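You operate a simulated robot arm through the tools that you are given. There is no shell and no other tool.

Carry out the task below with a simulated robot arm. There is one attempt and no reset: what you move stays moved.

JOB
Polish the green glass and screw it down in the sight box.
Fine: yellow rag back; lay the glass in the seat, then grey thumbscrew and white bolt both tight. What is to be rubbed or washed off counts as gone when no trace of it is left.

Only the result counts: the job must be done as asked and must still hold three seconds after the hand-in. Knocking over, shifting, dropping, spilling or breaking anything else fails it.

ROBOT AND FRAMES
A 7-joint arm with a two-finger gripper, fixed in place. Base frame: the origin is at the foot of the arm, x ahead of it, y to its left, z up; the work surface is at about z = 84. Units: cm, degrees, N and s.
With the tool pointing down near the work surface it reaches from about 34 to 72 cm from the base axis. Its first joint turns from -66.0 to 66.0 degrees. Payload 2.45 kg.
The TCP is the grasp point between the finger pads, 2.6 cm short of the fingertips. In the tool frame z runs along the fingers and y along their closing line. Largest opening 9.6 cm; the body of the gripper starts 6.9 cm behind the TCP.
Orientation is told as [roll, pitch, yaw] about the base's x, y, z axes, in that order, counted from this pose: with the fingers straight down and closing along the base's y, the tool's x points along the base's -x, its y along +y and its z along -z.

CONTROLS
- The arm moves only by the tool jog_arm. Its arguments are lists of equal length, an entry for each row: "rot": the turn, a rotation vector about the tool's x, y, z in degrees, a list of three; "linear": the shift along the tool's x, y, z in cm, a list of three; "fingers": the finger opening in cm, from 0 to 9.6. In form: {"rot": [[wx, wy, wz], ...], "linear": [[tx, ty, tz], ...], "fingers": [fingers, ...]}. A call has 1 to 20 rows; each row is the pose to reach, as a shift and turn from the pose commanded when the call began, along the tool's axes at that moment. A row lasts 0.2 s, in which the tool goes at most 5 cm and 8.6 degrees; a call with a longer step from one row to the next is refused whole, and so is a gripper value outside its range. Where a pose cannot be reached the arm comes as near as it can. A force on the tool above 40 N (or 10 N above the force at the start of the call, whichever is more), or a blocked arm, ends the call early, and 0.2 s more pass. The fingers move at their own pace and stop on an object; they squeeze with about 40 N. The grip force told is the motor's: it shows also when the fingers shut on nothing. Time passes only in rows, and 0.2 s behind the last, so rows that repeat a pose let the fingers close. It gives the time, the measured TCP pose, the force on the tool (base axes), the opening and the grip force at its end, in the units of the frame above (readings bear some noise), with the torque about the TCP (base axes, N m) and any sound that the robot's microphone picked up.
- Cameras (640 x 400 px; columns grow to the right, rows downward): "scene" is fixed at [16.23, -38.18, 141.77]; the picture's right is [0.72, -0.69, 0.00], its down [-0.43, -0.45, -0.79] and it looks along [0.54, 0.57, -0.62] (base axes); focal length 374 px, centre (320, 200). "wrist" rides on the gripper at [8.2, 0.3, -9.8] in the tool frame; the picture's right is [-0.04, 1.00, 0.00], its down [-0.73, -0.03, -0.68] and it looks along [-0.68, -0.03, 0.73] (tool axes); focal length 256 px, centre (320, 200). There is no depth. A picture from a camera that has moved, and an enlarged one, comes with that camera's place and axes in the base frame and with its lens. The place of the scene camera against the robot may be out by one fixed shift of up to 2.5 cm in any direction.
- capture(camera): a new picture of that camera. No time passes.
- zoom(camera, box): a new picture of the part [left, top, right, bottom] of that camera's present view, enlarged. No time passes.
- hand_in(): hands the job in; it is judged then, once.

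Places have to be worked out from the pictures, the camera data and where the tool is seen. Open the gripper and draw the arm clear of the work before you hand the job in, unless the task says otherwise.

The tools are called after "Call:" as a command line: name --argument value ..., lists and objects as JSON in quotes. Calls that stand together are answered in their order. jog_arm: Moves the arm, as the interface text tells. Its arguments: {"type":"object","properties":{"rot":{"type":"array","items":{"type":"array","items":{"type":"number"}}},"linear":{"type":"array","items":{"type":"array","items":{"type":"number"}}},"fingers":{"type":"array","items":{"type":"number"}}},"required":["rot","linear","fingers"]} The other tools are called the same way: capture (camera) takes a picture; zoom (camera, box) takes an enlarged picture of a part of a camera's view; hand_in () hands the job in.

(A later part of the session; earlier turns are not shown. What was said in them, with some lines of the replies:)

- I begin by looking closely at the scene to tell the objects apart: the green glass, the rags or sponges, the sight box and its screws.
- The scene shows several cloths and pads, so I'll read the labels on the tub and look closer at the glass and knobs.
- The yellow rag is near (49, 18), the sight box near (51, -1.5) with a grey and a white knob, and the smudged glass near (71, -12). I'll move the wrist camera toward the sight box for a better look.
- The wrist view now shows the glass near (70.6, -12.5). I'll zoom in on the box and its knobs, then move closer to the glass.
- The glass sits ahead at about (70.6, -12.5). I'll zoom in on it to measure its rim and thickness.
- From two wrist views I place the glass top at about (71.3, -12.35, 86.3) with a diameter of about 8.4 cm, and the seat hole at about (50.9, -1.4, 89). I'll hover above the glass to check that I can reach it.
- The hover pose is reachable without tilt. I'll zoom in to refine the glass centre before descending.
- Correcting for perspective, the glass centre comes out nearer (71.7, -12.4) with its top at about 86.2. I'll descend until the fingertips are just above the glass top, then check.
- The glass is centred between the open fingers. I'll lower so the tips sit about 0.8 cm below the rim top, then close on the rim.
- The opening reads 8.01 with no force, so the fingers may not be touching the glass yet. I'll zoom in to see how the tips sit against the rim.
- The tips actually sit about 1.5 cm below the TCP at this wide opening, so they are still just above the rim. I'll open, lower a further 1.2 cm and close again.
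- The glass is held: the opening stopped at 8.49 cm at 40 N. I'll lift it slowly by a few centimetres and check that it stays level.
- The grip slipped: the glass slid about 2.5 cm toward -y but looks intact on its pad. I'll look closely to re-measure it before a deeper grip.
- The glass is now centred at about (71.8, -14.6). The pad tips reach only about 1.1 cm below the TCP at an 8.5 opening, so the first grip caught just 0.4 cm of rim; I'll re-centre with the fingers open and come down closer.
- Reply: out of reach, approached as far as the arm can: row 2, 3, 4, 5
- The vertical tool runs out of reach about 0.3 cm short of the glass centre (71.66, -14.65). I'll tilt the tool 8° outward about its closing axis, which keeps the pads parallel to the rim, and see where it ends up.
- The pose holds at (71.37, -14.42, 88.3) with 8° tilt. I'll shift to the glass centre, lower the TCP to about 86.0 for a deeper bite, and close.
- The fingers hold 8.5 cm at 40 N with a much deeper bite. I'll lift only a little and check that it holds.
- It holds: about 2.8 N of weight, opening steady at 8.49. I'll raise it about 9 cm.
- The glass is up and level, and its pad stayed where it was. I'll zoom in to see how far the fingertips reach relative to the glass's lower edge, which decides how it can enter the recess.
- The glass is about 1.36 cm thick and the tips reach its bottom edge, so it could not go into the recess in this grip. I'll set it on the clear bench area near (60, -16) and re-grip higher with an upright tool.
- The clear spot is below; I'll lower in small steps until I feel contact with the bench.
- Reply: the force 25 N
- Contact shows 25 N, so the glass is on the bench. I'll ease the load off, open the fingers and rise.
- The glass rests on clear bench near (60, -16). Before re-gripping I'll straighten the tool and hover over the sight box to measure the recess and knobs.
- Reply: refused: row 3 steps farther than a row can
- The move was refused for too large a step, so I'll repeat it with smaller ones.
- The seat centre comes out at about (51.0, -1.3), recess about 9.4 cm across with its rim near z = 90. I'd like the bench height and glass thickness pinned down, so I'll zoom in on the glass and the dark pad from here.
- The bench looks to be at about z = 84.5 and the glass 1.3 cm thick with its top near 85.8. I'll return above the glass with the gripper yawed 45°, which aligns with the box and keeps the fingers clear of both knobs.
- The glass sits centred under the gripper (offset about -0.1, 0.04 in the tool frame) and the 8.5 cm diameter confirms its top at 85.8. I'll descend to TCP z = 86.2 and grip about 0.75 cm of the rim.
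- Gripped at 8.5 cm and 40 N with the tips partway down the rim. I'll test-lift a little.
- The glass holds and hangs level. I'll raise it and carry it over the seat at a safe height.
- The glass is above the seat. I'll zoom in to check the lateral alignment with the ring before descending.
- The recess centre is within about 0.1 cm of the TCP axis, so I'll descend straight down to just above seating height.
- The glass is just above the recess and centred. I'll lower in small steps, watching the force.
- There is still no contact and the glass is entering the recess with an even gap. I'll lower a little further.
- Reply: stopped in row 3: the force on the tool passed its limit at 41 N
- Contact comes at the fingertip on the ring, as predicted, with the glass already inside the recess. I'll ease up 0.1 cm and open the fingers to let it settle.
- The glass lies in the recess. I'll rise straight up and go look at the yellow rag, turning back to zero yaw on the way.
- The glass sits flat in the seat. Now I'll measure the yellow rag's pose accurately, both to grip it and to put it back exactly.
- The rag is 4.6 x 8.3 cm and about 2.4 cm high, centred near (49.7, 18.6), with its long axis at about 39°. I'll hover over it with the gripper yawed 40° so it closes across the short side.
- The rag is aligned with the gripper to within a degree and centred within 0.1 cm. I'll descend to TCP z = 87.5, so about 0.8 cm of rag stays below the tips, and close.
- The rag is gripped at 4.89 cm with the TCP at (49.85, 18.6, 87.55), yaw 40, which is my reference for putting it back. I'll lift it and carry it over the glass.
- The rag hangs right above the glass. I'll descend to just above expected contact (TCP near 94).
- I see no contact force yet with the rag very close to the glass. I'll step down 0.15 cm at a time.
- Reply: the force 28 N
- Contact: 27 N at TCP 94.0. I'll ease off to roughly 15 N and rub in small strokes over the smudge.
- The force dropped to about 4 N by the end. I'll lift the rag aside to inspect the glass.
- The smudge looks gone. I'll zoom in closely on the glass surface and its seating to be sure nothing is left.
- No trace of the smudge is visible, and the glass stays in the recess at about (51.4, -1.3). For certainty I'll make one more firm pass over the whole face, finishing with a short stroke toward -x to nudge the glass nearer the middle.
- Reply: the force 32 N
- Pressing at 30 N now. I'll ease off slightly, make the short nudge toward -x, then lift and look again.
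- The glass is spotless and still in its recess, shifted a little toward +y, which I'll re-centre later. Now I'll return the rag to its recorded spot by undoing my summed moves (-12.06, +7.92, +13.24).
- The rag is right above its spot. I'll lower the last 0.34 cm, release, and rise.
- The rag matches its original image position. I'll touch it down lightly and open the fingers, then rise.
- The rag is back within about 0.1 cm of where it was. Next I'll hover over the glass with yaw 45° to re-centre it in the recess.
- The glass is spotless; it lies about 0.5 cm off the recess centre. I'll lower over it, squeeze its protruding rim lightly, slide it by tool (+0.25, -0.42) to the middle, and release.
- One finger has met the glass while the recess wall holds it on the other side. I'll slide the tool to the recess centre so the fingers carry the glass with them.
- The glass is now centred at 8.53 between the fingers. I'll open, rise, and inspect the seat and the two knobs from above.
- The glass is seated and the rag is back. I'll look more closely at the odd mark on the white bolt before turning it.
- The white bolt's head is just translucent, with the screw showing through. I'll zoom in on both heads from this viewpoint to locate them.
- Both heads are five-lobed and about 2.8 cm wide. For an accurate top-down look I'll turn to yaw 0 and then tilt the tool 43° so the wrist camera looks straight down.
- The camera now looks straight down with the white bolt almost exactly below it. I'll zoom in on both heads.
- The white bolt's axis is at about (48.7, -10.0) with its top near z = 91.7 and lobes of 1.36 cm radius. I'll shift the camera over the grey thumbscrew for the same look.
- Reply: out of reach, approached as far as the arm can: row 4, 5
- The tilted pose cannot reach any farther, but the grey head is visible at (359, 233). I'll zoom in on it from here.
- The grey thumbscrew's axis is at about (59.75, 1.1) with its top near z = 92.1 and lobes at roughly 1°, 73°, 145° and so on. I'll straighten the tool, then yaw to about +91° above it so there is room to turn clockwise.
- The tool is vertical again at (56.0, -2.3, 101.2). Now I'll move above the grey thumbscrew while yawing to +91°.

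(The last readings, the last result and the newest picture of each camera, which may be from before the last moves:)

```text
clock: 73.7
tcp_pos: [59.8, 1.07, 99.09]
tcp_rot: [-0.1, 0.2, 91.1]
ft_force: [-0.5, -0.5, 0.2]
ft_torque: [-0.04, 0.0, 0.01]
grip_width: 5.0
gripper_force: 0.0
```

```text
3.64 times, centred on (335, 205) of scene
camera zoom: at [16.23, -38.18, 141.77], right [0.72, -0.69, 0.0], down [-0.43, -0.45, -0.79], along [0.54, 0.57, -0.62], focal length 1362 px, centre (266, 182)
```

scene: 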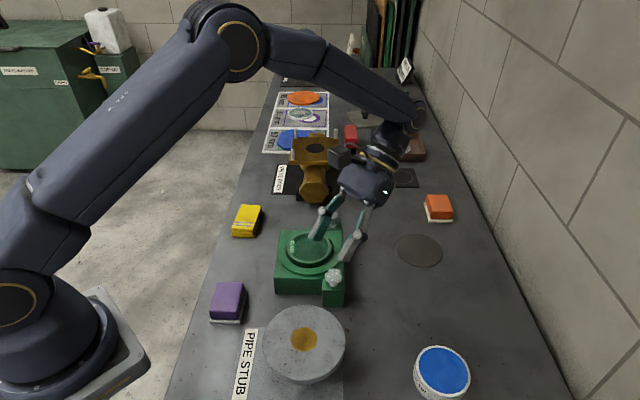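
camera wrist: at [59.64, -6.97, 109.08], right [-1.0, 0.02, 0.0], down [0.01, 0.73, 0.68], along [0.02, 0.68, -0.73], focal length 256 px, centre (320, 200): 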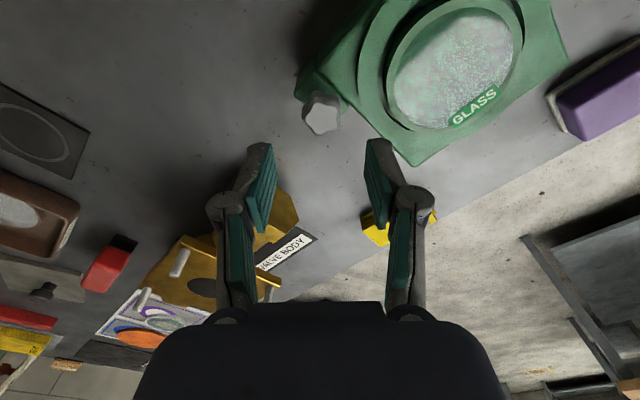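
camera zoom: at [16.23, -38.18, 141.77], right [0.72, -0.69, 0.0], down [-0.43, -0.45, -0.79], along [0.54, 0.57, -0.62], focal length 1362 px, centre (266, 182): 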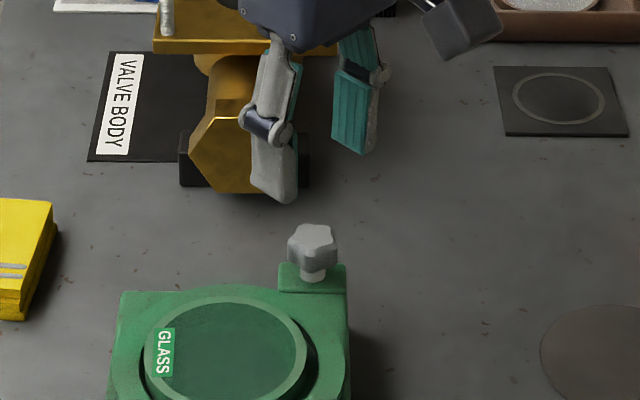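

The glass shows a bright reflection from this angle, so I'll zoom in to make sure it's only a reflection and no residue, and check the grey head's alignment.

Call:
zoom --camera "wrist" --box '[370, 0, 540, 140]'

Call:
zoom --camera "wrist" --box '[285, 80, 355, 145]'

```text
2.86 times, centred on (455, 70) of wrist
camera zoom: at [59.64, -6.97, 109.08], right [-1.0, 0.02, 0.0], down [0.01, 0.73, 0.68], along [0.02, 0.68, -0.73], focal length 731 px, centre (-66, 571)
```

zoom: 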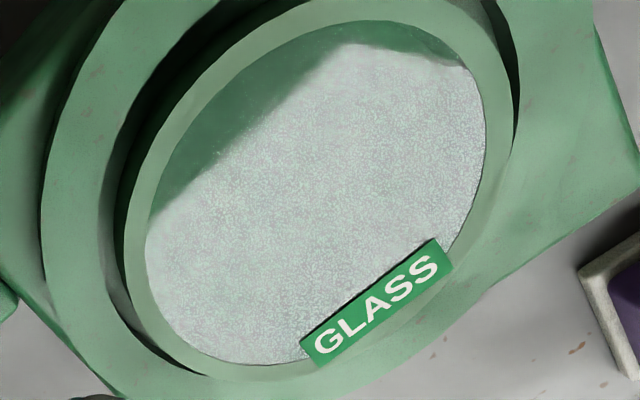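

```text
6.15 times, centred on (320, 112) of wrist
camera zoom: at [59.64, -6.97, 109.08], right [-1.0, 0.02, 0.0], down [0.01, 0.73, 0.68], along [0.02, 0.68, -0.73], focal length 1575 px, centre (320, 738)
```

zoom: 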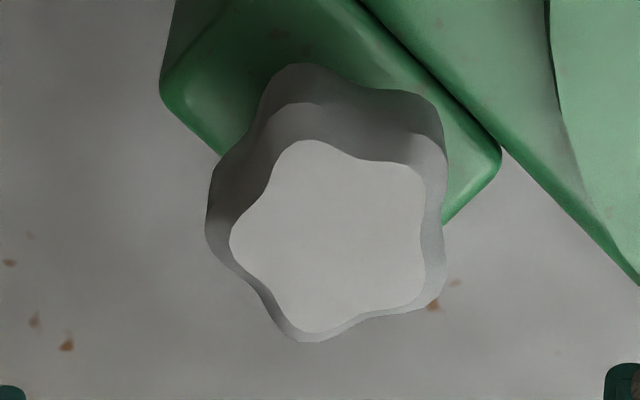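

The reflection is clean and uniform. The grey head lies 0.3 cm off along the closing axis, with a lobe facing one finger and a valley the other, so I'll correct that, descend to TCP z = 93.1 and grip it.

Call:
jog_arm --rot '[[0, 0, 0], [0, 0, 0], [0, 0, 0], [0, 0, 0], [0, 0, 0], [0, 0, 0], [0, 0, 0], [0, 0, 0]]' --linear '[[0, 0.28, 1], [0, 0.28, 3], [0, 0.28, 5], [0, 0.28, 5.95], [0, 0.28, 5.95], [0, 0.28, 5.95], [0, 0.28, 5.95], [0, 0.28, 5.95]]' --fingers '[5, 5, 5, 5, 5, 2, 2, 2]'

Call:
zoom --camera "scene" --box '[290, 170, 380, 250]'

Call:
zoom --camera "wrist" --box '[250, 100, 390, 210]'

```text
clock: 75.5
tcp_pos: [59.58, 1.06, 93.17]
tcp_rot: [-0.2, -0.1, 91.0]
ft_force: [13.6, 0.3, -6.2]
ft_torque: [0.04, -0.53, 0.01]
grip_width: 2.72
gripper_force: 41.9
```

```text
5.00 times, centred on (335, 210) of scene
camera zoom: at [16.28, -38.18, 141.76], right [0.72, -0.69, 0.0], down [-0.43, -0.45, -0.79], along [0.54, 0.57, -0.62], focal length 1872 px, centre (245, 150)
```

zoom: 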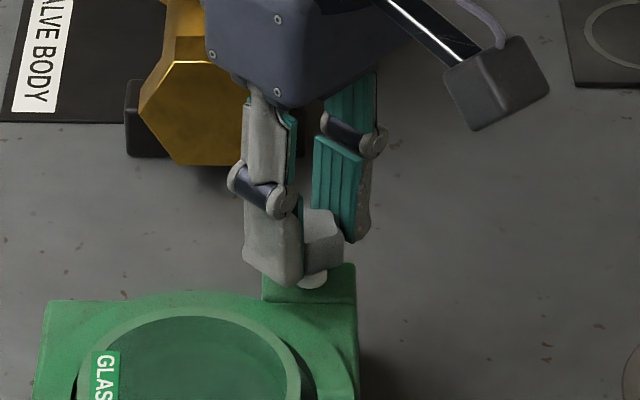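

```text
3.64 times, centred on (320, 155) of wrist
camera zoom: at [59.42, -7.02, 103.15], right [-1.0, 0.02, 0.0], down [0.01, 0.73, 0.68], along [0.02, 0.68, -0.73], focal length 931 px, centre (320, 364)
```

zoom: 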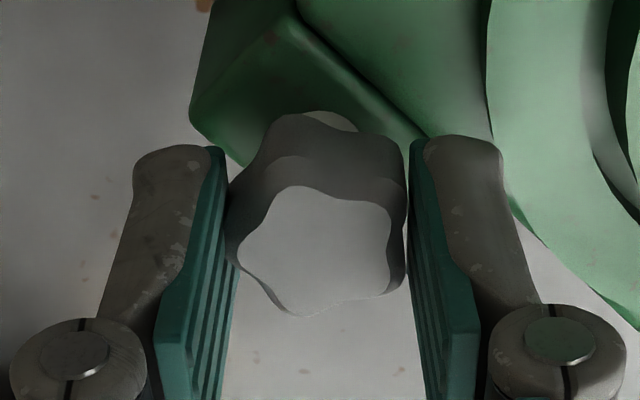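

The head is gripped (2.72 cm, 42 N) with a 13.6 N side load, so I'll shift 0.12 cm to relieve that and then turn clockwise 48°, watching torque.

Call:
jog_arm --rot '[[0, 0, 0], [0, 0, 0], [0, 0, 8], [0, 0, 16], [0, 0, 24], [0, 0, 32], [0, 0, 40], [0, 0, 48], [0, 0, 48]]' --linear '[[0, -0.06, 0], [0, -0.12, 0], [0, -0.12, 0], [0, -0.12, 0], [0, -0.12, 0], [0, -0.12, 0], [0, -0.12, 0], [0, -0.12, 0], [0, -0.12, 0]]' --fingers '[2, 2, 2, 2, 2, 2, 2, 2, 2]'

Call:
zoom --camera "scene" --box '[290, 170, 380, 250]'

Call:
zoom --camera "wrist" --box '[250, 100, 390, 210]'

```text
clock: 77.5
tcp_pos: [59.84, 1.08, 93.1]
tcp_rot: [-0.2, -0.2, 42.8]
ft_force: [16.3, -7.6, 2.1]
ft_torque: [-0.56, -0.09, 0.05]
grip_width: 2.71
gripper_force: 45.2
```

```text
5.00 times, centred on (335, 210) of scene
camera zoom: at [16.27, -38.2, 141.75], right [0.72, -0.69, 0.0], down [-0.43, -0.45, -0.79], along [0.54, 0.57, -0.62], focal length 1872 px, centre (245, 150)
```

zoom: 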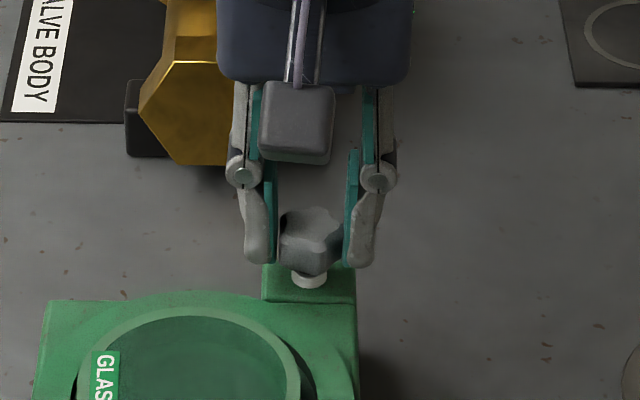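

```text
3.64 times, centred on (320, 155) of wrist
camera zoom: at [53.52, -4.2, 103.14], right [-0.65, 0.76, 0.0], down [0.56, 0.48, 0.68], along [0.52, 0.44, -0.73], focal length 931 px, centre (320, 364)
```

zoom: 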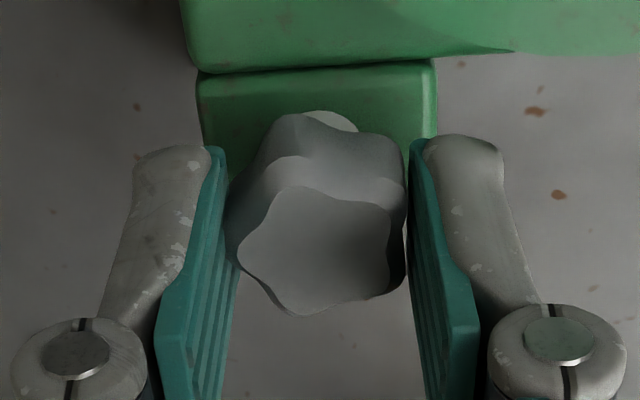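

The thumbscrew turns with the gripper and shows almost no resisting torque. The forces say its axis is about 0.2 cm off the TCP along tool x, so I'll keep turning clockwise to about yaw -89° while shifting to follow the axis.

Call:
jog_arm --rot '[[0, 0, 0], [0, 0, 8], [0, 0, 16], [0, 0, 24], [0, 0, 32], [0, 0, 40], [0, 0, 48], [0, 0, 56], [0, 0, 64], [0, 0, 72], [0, 0, 80], [0, 0, 88], [0, 0, 96], [0, 0, 104], [0, 0, 112], [0, 0, 120], [0, 0, 128], [0, 0, 132], [0, 0, 132]]' --linear '[[-0.06, -0.16, 0], [-0.05, -0.19, 0], [-0.04, -0.21, 0], [-0.03, -0.24, 0], [-0.015, -0.26, 0], [0, -0.29, 0], [0.02, -0.3, 0], [0.045, -0.31, 0], [0.07, -0.32, 0], [0.095, -0.33, 0], [0.12, -0.34, 0], [0.146, -0.347, 0], [0.17, -0.335, 0], [0.195, -0.325, 0], [0.22, -0.31, 0], [0.245, -0.3, 0], [0.27, -0.29, 0], [0.283, -0.283, 0], [0.283, -0.283, 0]]' --fingers '[2, 2, 2, 2, 2, 2, 2, 2, 2, 2, 2, 2, 2, 2, 2, 2, 2, 2, 2]'

Call:
zoom --camera "scene" --box '[290, 170, 380, 250]'

Call:
zoom --camera "wrist" --box '[250, 100, 390, 210]'

```text
clock: 81.5
tcp_pos: [59.62, 0.8, 93.1]
tcp_rot: [0.0, -0.1, -89.1]
ft_force: [4.6, 1.4, -0.5]
ft_torque: [-0.35, -0.11, 0.04]
grip_width: 2.79
gripper_force: 45.0
```

```text
5.00 times, centred on (335, 210) of scene
camera zoom: at [16.25, -38.17, 141.77], right [0.72, -0.69, 0.0], down [-0.43, -0.45, -0.79], along [0.54, 0.57, -0.62], focal length 1872 px, centre (245, 150)
```

zoom: 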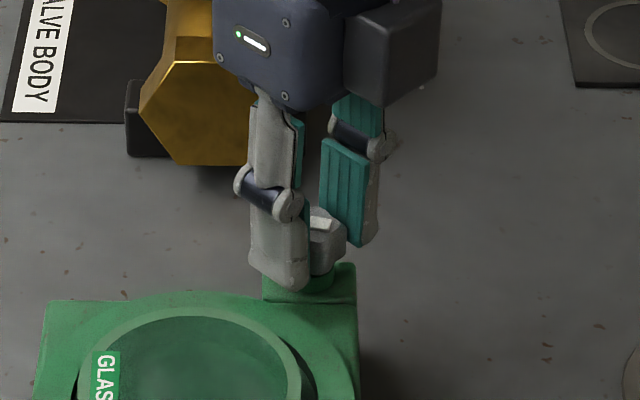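

```text
3.64 times, centred on (320, 155) of wrist
camera zoom: at [59.84, 8.96, 103.14], right [1.0, -0.02, 0.0], down [-0.02, -0.73, 0.68], along [-0.02, -0.68, -0.73], focal length 931 px, centre (320, 364)
```

zoom: 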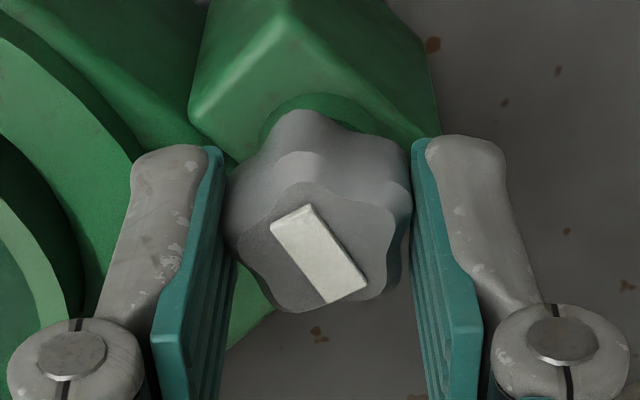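

Something changed: a white bar now shows on top of the grey head and a green collar beneath it, which looks like a "tight" indicator. I'll open the gripper, rise, and look.

Call:
jog_arm --rot '[[0, 0, 0], [0, 0, 0], [0, 0, 0], [0, 0, 0], [0, 0, 0], [0, 0, 0], [0, 0, 0]]' --linear '[[0, 0, 0], [0, 0, 0], [0, 0, 0], [0, 0, -1], [0, 0, -4], [0, 0, -8], [0, 0, -8]]' --fingers '[4, 5, 5, 5, 5, 5, 5]'

Call:
zoom --camera "scene" --box '[310, 200, 360, 245]'

Call:
capture --camera "wrist"

Call:
zoom --camera "scene" --box '[265, 200, 365, 310]'

```text
clock: 83.0
tcp_pos: [59.58, 0.81, 101.29]
tcp_rot: [0.1, 0.0, -89.0]
ft_force: [0.5, 0.0, -0.8]
ft_torque: [-0.03, -0.01, 0.0]
grip_width: 4.98
gripper_force: 0.1
```

```text
8.89 times, centred on (335, 222) of scene
camera zoom: at [16.23, -38.18, 141.77], right [0.72, -0.69, 0.0], down [-0.43, -0.45, -0.79], along [0.54, 0.57, -0.62], focal length 3329 px, centre (187, 0)
```

zoom: 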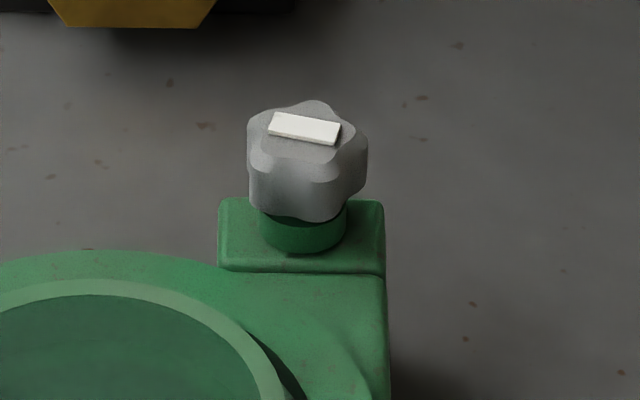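

```text
taken
camera wrist: at [59.89, 9.02, 111.17], right [1.0, -0.02, 0.0], down [-0.02, -0.73, 0.68], along [-0.01, -0.68, -0.73], focal length 256 px, centre (320, 200)
```

wrist: 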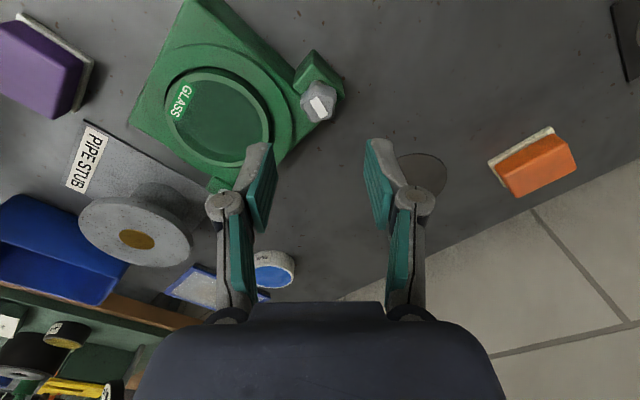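

```text
3.64 times, centred on (315, 255) of scene
camera zoom: at [16.23, -38.18, 141.77], right [0.72, -0.69, 0.0], down [-0.43, -0.45, -0.79], along [0.54, 0.57, -0.62], focal length 1362 px, centre (338, 0)
```

zoom: 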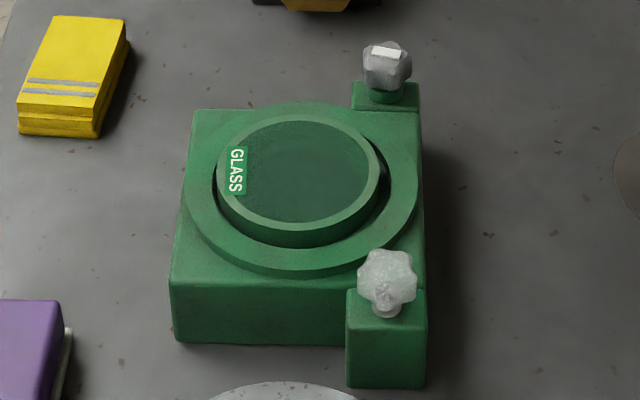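

The grey thumbscrew shows the white bar and green collar, which weren't there before, so it reads as tight. Now I'll move over the white bolt while turning back counter-clockwise, in two calls to keep the rotation unambiguous.

Call:
jog_arm --rot '[[0, 0, -8], [0, 0, -16], [0, 0, -24], [0, 0, -32], [0, 0, -40], [0, 0, -48], [0, 0, -56], [0, 0, -64], [0, 0, -72], [0, 0, -80], [0, 0, -88], [0, 0, -92], [0, 0, -92]]' --linear '[[-0.9, -0.95, 0], [-1.8, -1.9, 0], [-2.7, -2.8, 0], [-3.6, -3.75, 0], [-4.5, -4.7, 0], [-5.4, -5.6, 0], [-6.3, -6.6, 0], [-7.2, -7.5, 0], [-8.1, -8.4, 0], [-9, -9.4, 0], [-9.8, -10.3, 0], [-10.61, -11.09, 0], [-10.61, -11.09, 0]]' --fingers '[5, 5, 5, 5, 5, 5, 5, 5, 5, 5, 5, 5, 5]'

Call:
jog_arm --rot '[[0, 0, -8], [0, 0, -16], [0, 0, -24], [0, 0, -32], [0, 0, -40], [0, 0, -48], [0, 0, -56], [0, 0, -64], [0, 0, -72], [0, 0, -80], [0, 0, -88], [0, 0, -91.7], [0, 0, -91.7]]' --linear '[[0, 0, 0], [0, 0, 0], [0, 0, 0], [0, 0, 0], [0, 0, 0], [0, 0, 0], [0, 0, 0], [0, 0, 0], [0, 0, 0], [0, 0, 1], [0, 0, 2], [0, 0, 2], [0, 0, 2]]' --fingers '[5, 5, 5, 5, 5, 5, 5, 5, 5, 5, 5, 5, 5]'

Call:
capture --camera "wrist"

Call:
zoom --camera "wrist" --box '[270, 60, 370, 150]'

```text
clock: 85.8
tcp_pos: [48.62, -10.06, 101.19]
tcp_rot: [0.0, -0.1, 3.1]
ft_force: [-0.2, -0.6, -1.1]
ft_torque: [0.0, 0.0, 0.01]
grip_width: 5.0
gripper_force: 0.1
```

```text
clock: 88.7
tcp_pos: [48.73, -10.04, 99.16]
tcp_rot: [0.0, 0.0, 94.8]
ft_force: [0.0, -0.7, -0.8]
ft_torque: [0.02, -0.01, -0.03]
grip_width: 4.99
gripper_force: 0.1
```

```text
taken
camera wrist: at [49.06, -18.14, 109.14], right [-1.0, -0.04, 0.0], down [-0.03, 0.73, 0.68], along [-0.03, 0.68, -0.73], focal length 256 px, centre (320, 200)
```

wrist: 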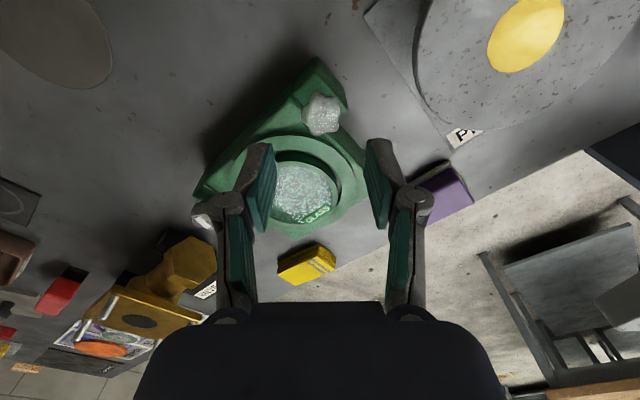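

```text
4.44 times, centred on (320, 105) of wrist
camera zoom: at [49.06, -18.14, 109.14], right [-1.0, -0.04, 0.0], down [-0.03, 0.73, 0.68], along [-0.03, 0.68, -0.73], focal length 1138 px, centre (320, 622)
```

zoom: 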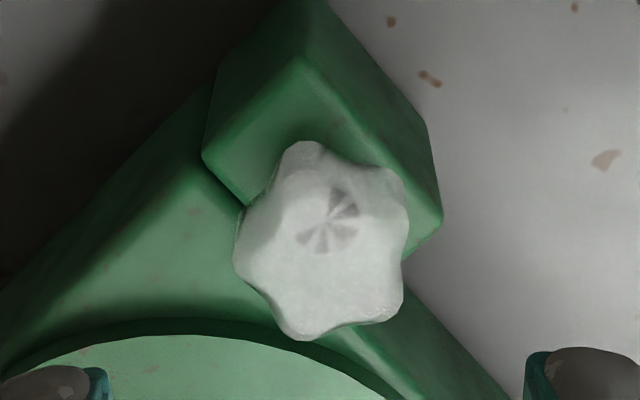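

The white bolt's lobe also faces one finger. Correcting for the small bias I saw on the grey one, I'll shift by about (0.08, 0.10), descend to TCP z = 92.8 and grip.

Call:
jog_arm --rot '[[0, 0, 0], [0, 0, 0], [0, 0, 0], [0, 0, 0], [0, 0, 0], [0, 0, 0], [0, 0, 0], [0, 0, 0]]' --linear '[[0.08, 0.1, 1], [0.08, 0.1, 3], [0.08, 0.1, 5], [0.08, 0.1, 6.3], [0.08, 0.1, 6.3], [0.08, 0.1, 6.3], [0.08, 0.1, 6.3], [0.08, 0.1, 6.3]]' --fingers '[5, 5, 5, 5, 5, 2, 2, 2]'

Call:
zoom --camera "scene" --box '[290, 220, 380, 310]'

Call:
zoom --camera "wrist" --box '[250, 100, 390, 210]'

```text
clock: 90.5
tcp_pos: [48.55, -10.15, 92.81]
tcp_rot: [0.0, 0.0, 94.7]
ft_force: [0.6, -0.2, -4.3]
ft_torque: [-0.21, -0.08, -0.02]
grip_width: 2.75
gripper_force: 42.8
```

```text
4.44 times, centred on (335, 265) of scene
camera zoom: at [16.24, -38.18, 141.76], right [0.72, -0.69, 0.0], down [-0.43, -0.45, -0.79], along [0.54, 0.57, -0.62], focal length 1664 px, centre (253, -89)
```

zoom: 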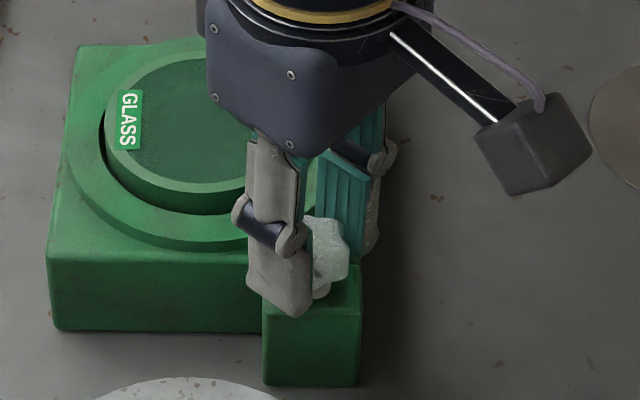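

```text
3.64 times, centred on (320, 155) of wrist
camera zoom: at [48.96, -18.2, 102.8], right [-1.0, -0.04, 0.0], down [-0.03, 0.73, 0.68], along [-0.03, 0.68, -0.73], focal length 931 px, centre (320, 364)
```

zoom: 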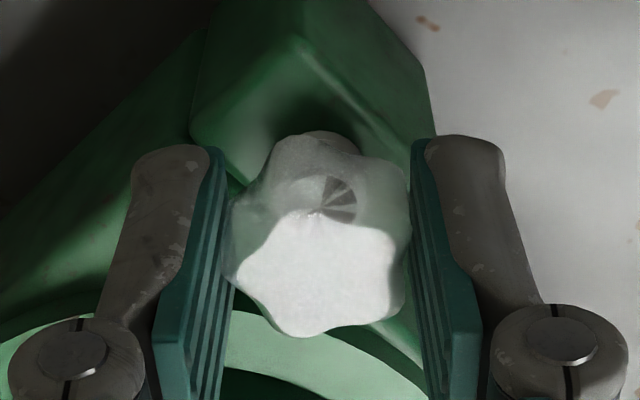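

Gripped at 2.75 cm with almost no side load. I'll turn clockwise 48° and read the forces.

Call:
jog_arm --rot '[[0, 0, 8], [0, 0, 16], [0, 0, 24], [0, 0, 32], [0, 0, 40], [0, 0, 48], [0, 0, 48]]' --linear '[[0, 0, 0], [0, 0, 0], [0, 0, 0], [0, 0, 0], [0, 0, 0], [0, 0, 0], [0, 0, 0]]' --fingers '[2, 2, 2, 2, 2, 2, 2]'

Call:
zoom --camera "wrist" --box '[250, 100, 390, 210]'

```text
clock: 92.0
tcp_pos: [48.59, -10.02, 92.8]
tcp_rot: [0.1, 0.0, 46.6]
ft_force: [1.6, 1.7, -20.5]
ft_torque: [0.25, -0.31, 0.01]
grip_width: 2.77
gripper_force: 44.9
```

```text
3.64 times, centred on (320, 155) of wrist
camera zoom: at [42.79, -15.76, 102.8], right [-0.7, 0.72, 0.0], down [0.53, 0.51, 0.68], along [0.49, 0.47, -0.73], focal length 931 px, centre (320, 364)
```

zoom: 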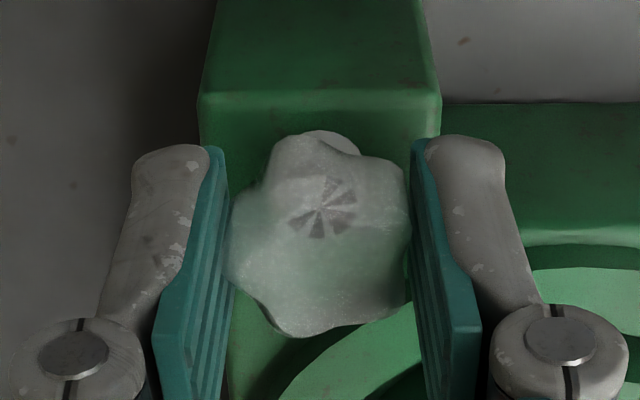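

Side load is small, but the bolt now pulls the tool down at 20 N, so it is sinking as it tightens. I'll follow it down 0.15 cm and turn another 48°.

Call:
jog_arm --rot '[[0, 0, 0], [0, 0, 8], [0, 0, 16], [0, 0, 24], [0, 0, 32], [0, 0, 40], [0, 0, 48], [0, 0, 48]]' --linear '[[0, 0, 0.15], [0, 0, 0.15], [0, 0, 0.17], [0, 0, 0.19], [0, 0, 0.21], [0, 0, 0.23], [0, 0, 0.25], [0, 0, 0.25]]' --fingers '[2, 2, 2, 2, 2, 2, 2, 2]'

Call:
zoom --camera "wrist" --box '[250, 100, 390, 210]'

Call:
zoom --camera "scene" --box '[290, 220, 380, 310]'

```text
clock: 93.6
tcp_pos: [48.67, -10.14, 92.72]
tcp_rot: [0.0, -0.1, 1.8]
ft_force: [-4.3, 0.3, 8.3]
ft_torque: [0.07, -0.01, -0.01]
grip_width: 2.71
gripper_force: 45.0
stopped in row 7: the force on the tool passed its limit at 42 N (the readings are from after the stop); the commanded pose is now the measured one
```

```text
3.64 times, centred on (320, 155) of wrist
camera zoom: at [40.46, -10.0, 102.71], right [0.01, 1.0, 0.0], down [0.73, 0.0, 0.68], along [0.68, 0.0, -0.73], focal length 931 px, centre (320, 364)
```

zoom: 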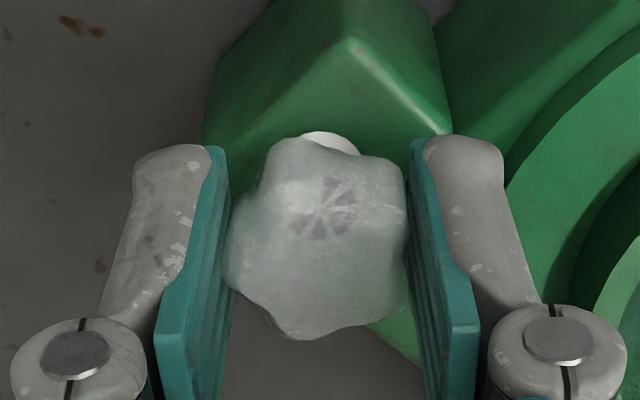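

```text
4.44 times, centred on (335, 265) of scene
camera zoom: at [16.21, -38.18, 141.77], right [0.72, -0.69, 0.0], down [-0.43, -0.45, -0.79], along [0.54, 0.57, -0.62], focal length 1664 px, centre (253, -89)
```

zoom: 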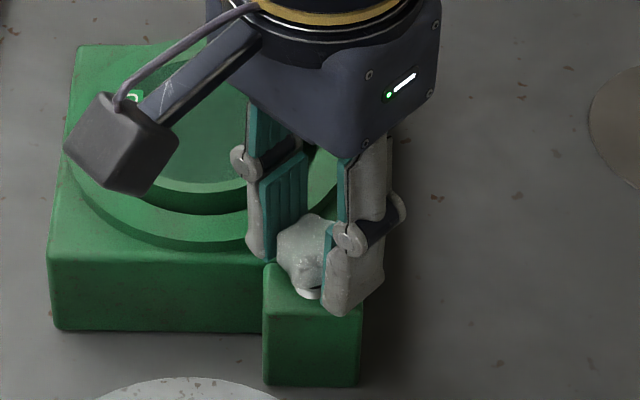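

The bolt does not sink, so my downward follow pressed on it and ended the call at yaw 2°. I'll ease up 0.06 cm and continue clockwise at constant height.

Call:
jog_arm --rot '[[0, 0, 0], [0, 0, 8], [0, 0, 16], [0, 0, 24], [0, 0, 32], [0, 0, 40], [0, 0, 48], [0, 0, 56], [0, 0, 64], [0, 0, 72], [0, 0, 80], [0, 0, 88], [0, 0, 88]]' --linear '[[0, 0, -0.06], [0, 0, -0.06], [0, 0, -0.06], [0, 0, -0.06], [0, 0, -0.06], [0, 0, -0.06], [0, 0, -0.06], [0, 0, -0.06], [0, 0, -0.06], [0, 0, -0.06], [0, 0, -0.06], [0, 0, -0.06], [0, 0, -0.06]]' --fingers '[2, 2, 2, 2, 2, 2, 2, 2, 2, 2, 2, 2, 2]'

Call:
zoom --camera "wrist" --box '[250, 100, 390, 210]'

Call:
zoom --camera "scene" --box '[290, 220, 380, 310]'

```text
clock: 96.4
tcp_pos: [48.65, -10.2, 92.74]
tcp_rot: [-0.1, 0.1, -86.2]
ft_force: [-4.3, -0.4, -2.5]
ft_torque: [-0.34, 0.18, 0.1]
grip_width: 2.81
gripper_force: 44.8
```

```text
3.64 times, centred on (320, 155) of wrist
camera zoom: at [48.42, -1.9, 102.74], right [1.0, 0.03, 0.0], down [0.02, -0.73, 0.68], along [0.02, -0.68, -0.73], focal length 931 px, centre (320, 364)
```

zoom: 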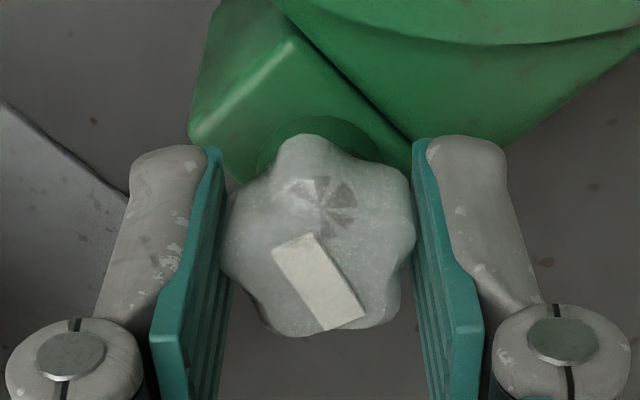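

```text
4.44 times, centred on (335, 265) of scene
camera zoom: at [16.22, -38.18, 141.77], right [0.72, -0.69, 0.0], down [-0.43, -0.45, -0.79], along [0.54, 0.57, -0.62], focal length 1664 px, centre (253, -89)
```

zoom: 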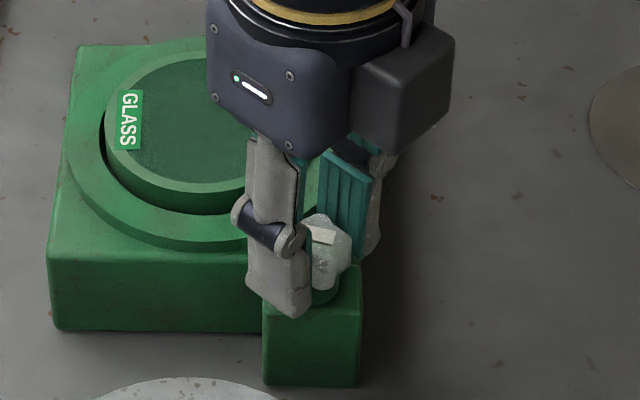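

The white bolt now shows the same bar and green collar, so it is tight too. I'll release it, rise and move clear.

Call:
jog_arm --rot '[[0, 0, 0], [0, 0, 0], [0, 0, 0], [0, 0, 0], [0, 0, 0], [0, 0, 0], [0, 0, 0], [0, 0, 0]]' --linear '[[0, 0, 0], [0, 0, 0], [0, 0, 0], [0, 0, -1], [0, 0, -5], [0, 0, -9], [0, 0, -13], [0, 0, -13]]' --fingers '[4, 5, 5, 5, 5, 5, 5, 5]'

Call:
jog_arm --rot '[[0, 0, -8], [0, 0, -16], [0, 0, -24], [0, 0, -32], [0, 0, -40], [0, 0, -48], [0, 0, -56], [0, 0, -64], [0, 0, -72], [0, 0, -80], [0, 0, -86], [0, 0, -86]]' --linear '[[0.6, -0.3, 0], [1.2, -0.6, 0], [1.8, -0.9, 0], [2.4, -1.2, 0], [3, -1.5, 0], [3.6, -1.8, 0], [4.2, -2.1, 0], [4.8, -2.4, 0], [5.4, -2.7, 0], [6, -3, 0], [6.6, -3.3, 0], [6.6, -3.3, 0]]' --fingers '[6, 7, 8, 9, 9.6, 9.6, 9.6, 9.6, 9.6, 9.6, 9.6, 9.6]'

Call:
capture --camera "scene"

Call:
zoom --camera "scene" --box '[265, 200, 365, 310]'

Call:
capture --camera "wrist"

```text
clock: 98.2
tcp_pos: [48.49, -10.21, 105.79]
tcp_rot: [0.1, 0.0, -86.1]
ft_force: [-0.2, 0.1, -0.6]
ft_torque: [0.0, -0.02, -0.03]
grip_width: 5.01
gripper_force: 0.0
```

```text
clock: 100.8
tcp_pos: [44.88, -3.87, 105.77]
tcp_rot: [0.0, -0.1, 0.0]
ft_force: [0.2, -0.6, 0.1]
ft_torque: [-0.01, 0.0, 0.01]
grip_width: 9.62
gripper_force: 0.0
```

```text
taken
```

scene: 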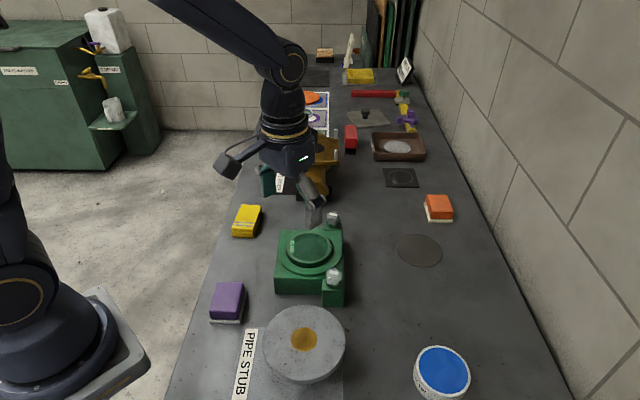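

```text
3.64 times, centred on (315, 255) of scene
camera zoom: at [16.23, -38.18, 141.77], right [0.72, -0.69, 0.0], down [-0.43, -0.45, -0.79], along [0.54, 0.57, -0.62], focal length 1362 px, centre (338, 0)
```

zoom: 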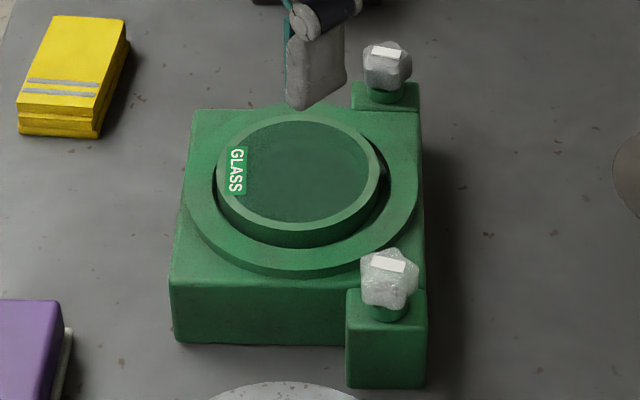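

```text
taken
camera wrist: at [36.72, -3.41, 115.72], right [0.04, 1.0, 0.0], down [0.73, -0.03, 0.68], along [0.68, -0.03, -0.73], focal length 256 px, centre (320, 200)
```

wrist: 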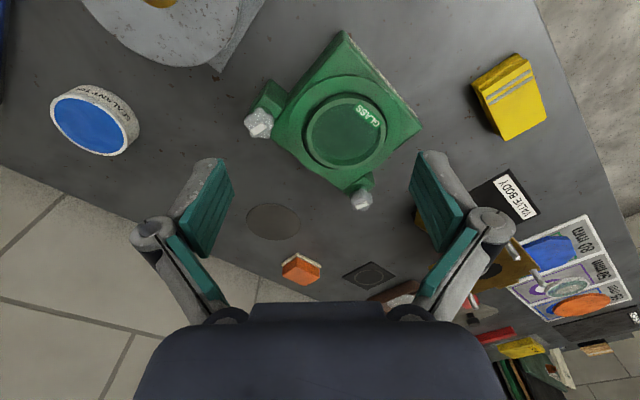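

Both screws show the tight markers, the glass is seated and the rag is back. I'll withdraw the arm to near its start pose and make one last check.

Call:
jog_arm --rot '[[0, 0, 0], [0, 0, 0], [0, 0, 0], [0, 0, 0], [0, 0, 0]]' --linear '[[0, 3, -2], [-0.5, 6.5, -4], [-1, 10, -6], [-1.8, 14, -6], [-1.8, 14, -6]]' --fingers '[9.6, 9.6, 9.6, 9.6, 9.6]'

Call:
zoom --camera "scene" --box '[285, 215, 345, 280]'

Call:
zoom --camera "wrist" --box '[120, 0, 440, 200]'

Call:
capture --camera "scene"

```text
clock: 102.0
tcp_pos: [46.77, 10.24, 111.76]
tcp_rot: [0.0, 0.0, -0.2]
ft_force: [-0.2, -1.1, 0.4]
ft_torque: [-0.03, 0.03, 0.01]
grip_width: 9.6
gripper_force: 0.0
```

```text
6.15 times, centred on (315, 248) of scene
camera zoom: at [16.23, -38.18, 141.77], right [0.72, -0.69, 0.0], down [-0.43, -0.45, -0.79], along [0.54, 0.57, -0.62], focal length 2305 px, centre (351, -92)
```

zoom: 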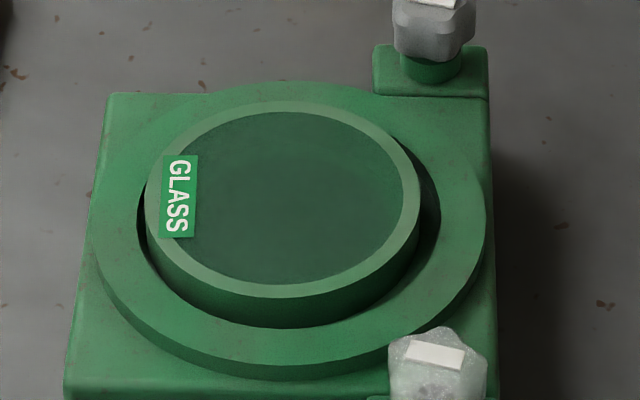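

```text
2.00 times, centred on (280, 100) of wrist
camera zoom: at [38.63, 10.65, 121.71], right [0.04, 1.0, 0.0], down [0.73, -0.03, 0.68], along [0.68, -0.03, -0.73], focal length 512 px, centre (400, 400)
```

zoom: 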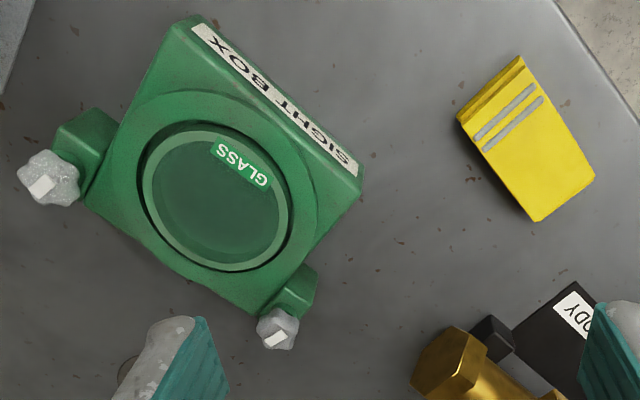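

```text
taken
```

scene: 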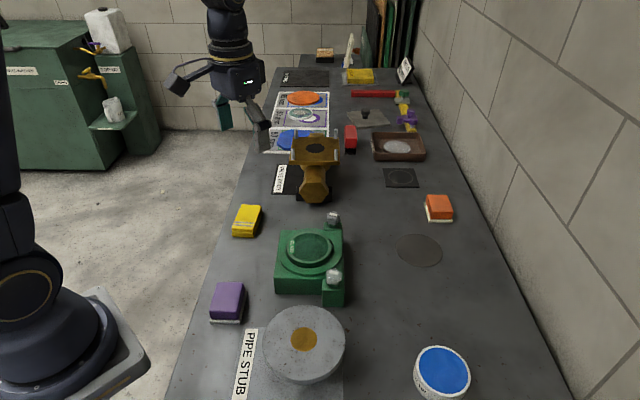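

From the same viewpoint as the start, the box and the other items haven't moved and the rag is back in place. The glass is clean and seated, both screws show their tight markers, and the gripper is open and clear, so I'm handing in.

Call:
hand_in

```text
The job is handed in.
```

The job is handed in: the green glass is clean and seated in the sight box, and both screws are tight as far as I can tell. The hand-in gave no verdict, so this is what I saw in the last pictures:

- **Polish:** I rubbed the glass with the yellow rag in two passes after laying it in the seat. No smudge shows from the scene camera or the wrist camera.
- **Yellow rag:** it is back within about 0.1 cm of where it started.
- **Glass in the seat:** it sits in the recess, which I judge to be about centred.
- **Grey thumbscrew and white bolt:** I turned each clockwise about 180°. Each then showed a white bar on its head and a green collar beneath it, which I take to mean tight. I felt almost no resisting torque, so those markers are my main evidence.

The first grip on the glass failed: it slipped at low height and slid about 2.5 cm on its pad. I saw no damage. I also set it down briefly on clear bench to take a better grip.

The sight box and the other items look unmoved compared with the start. The arm is back near its starting pose with the gripper open.
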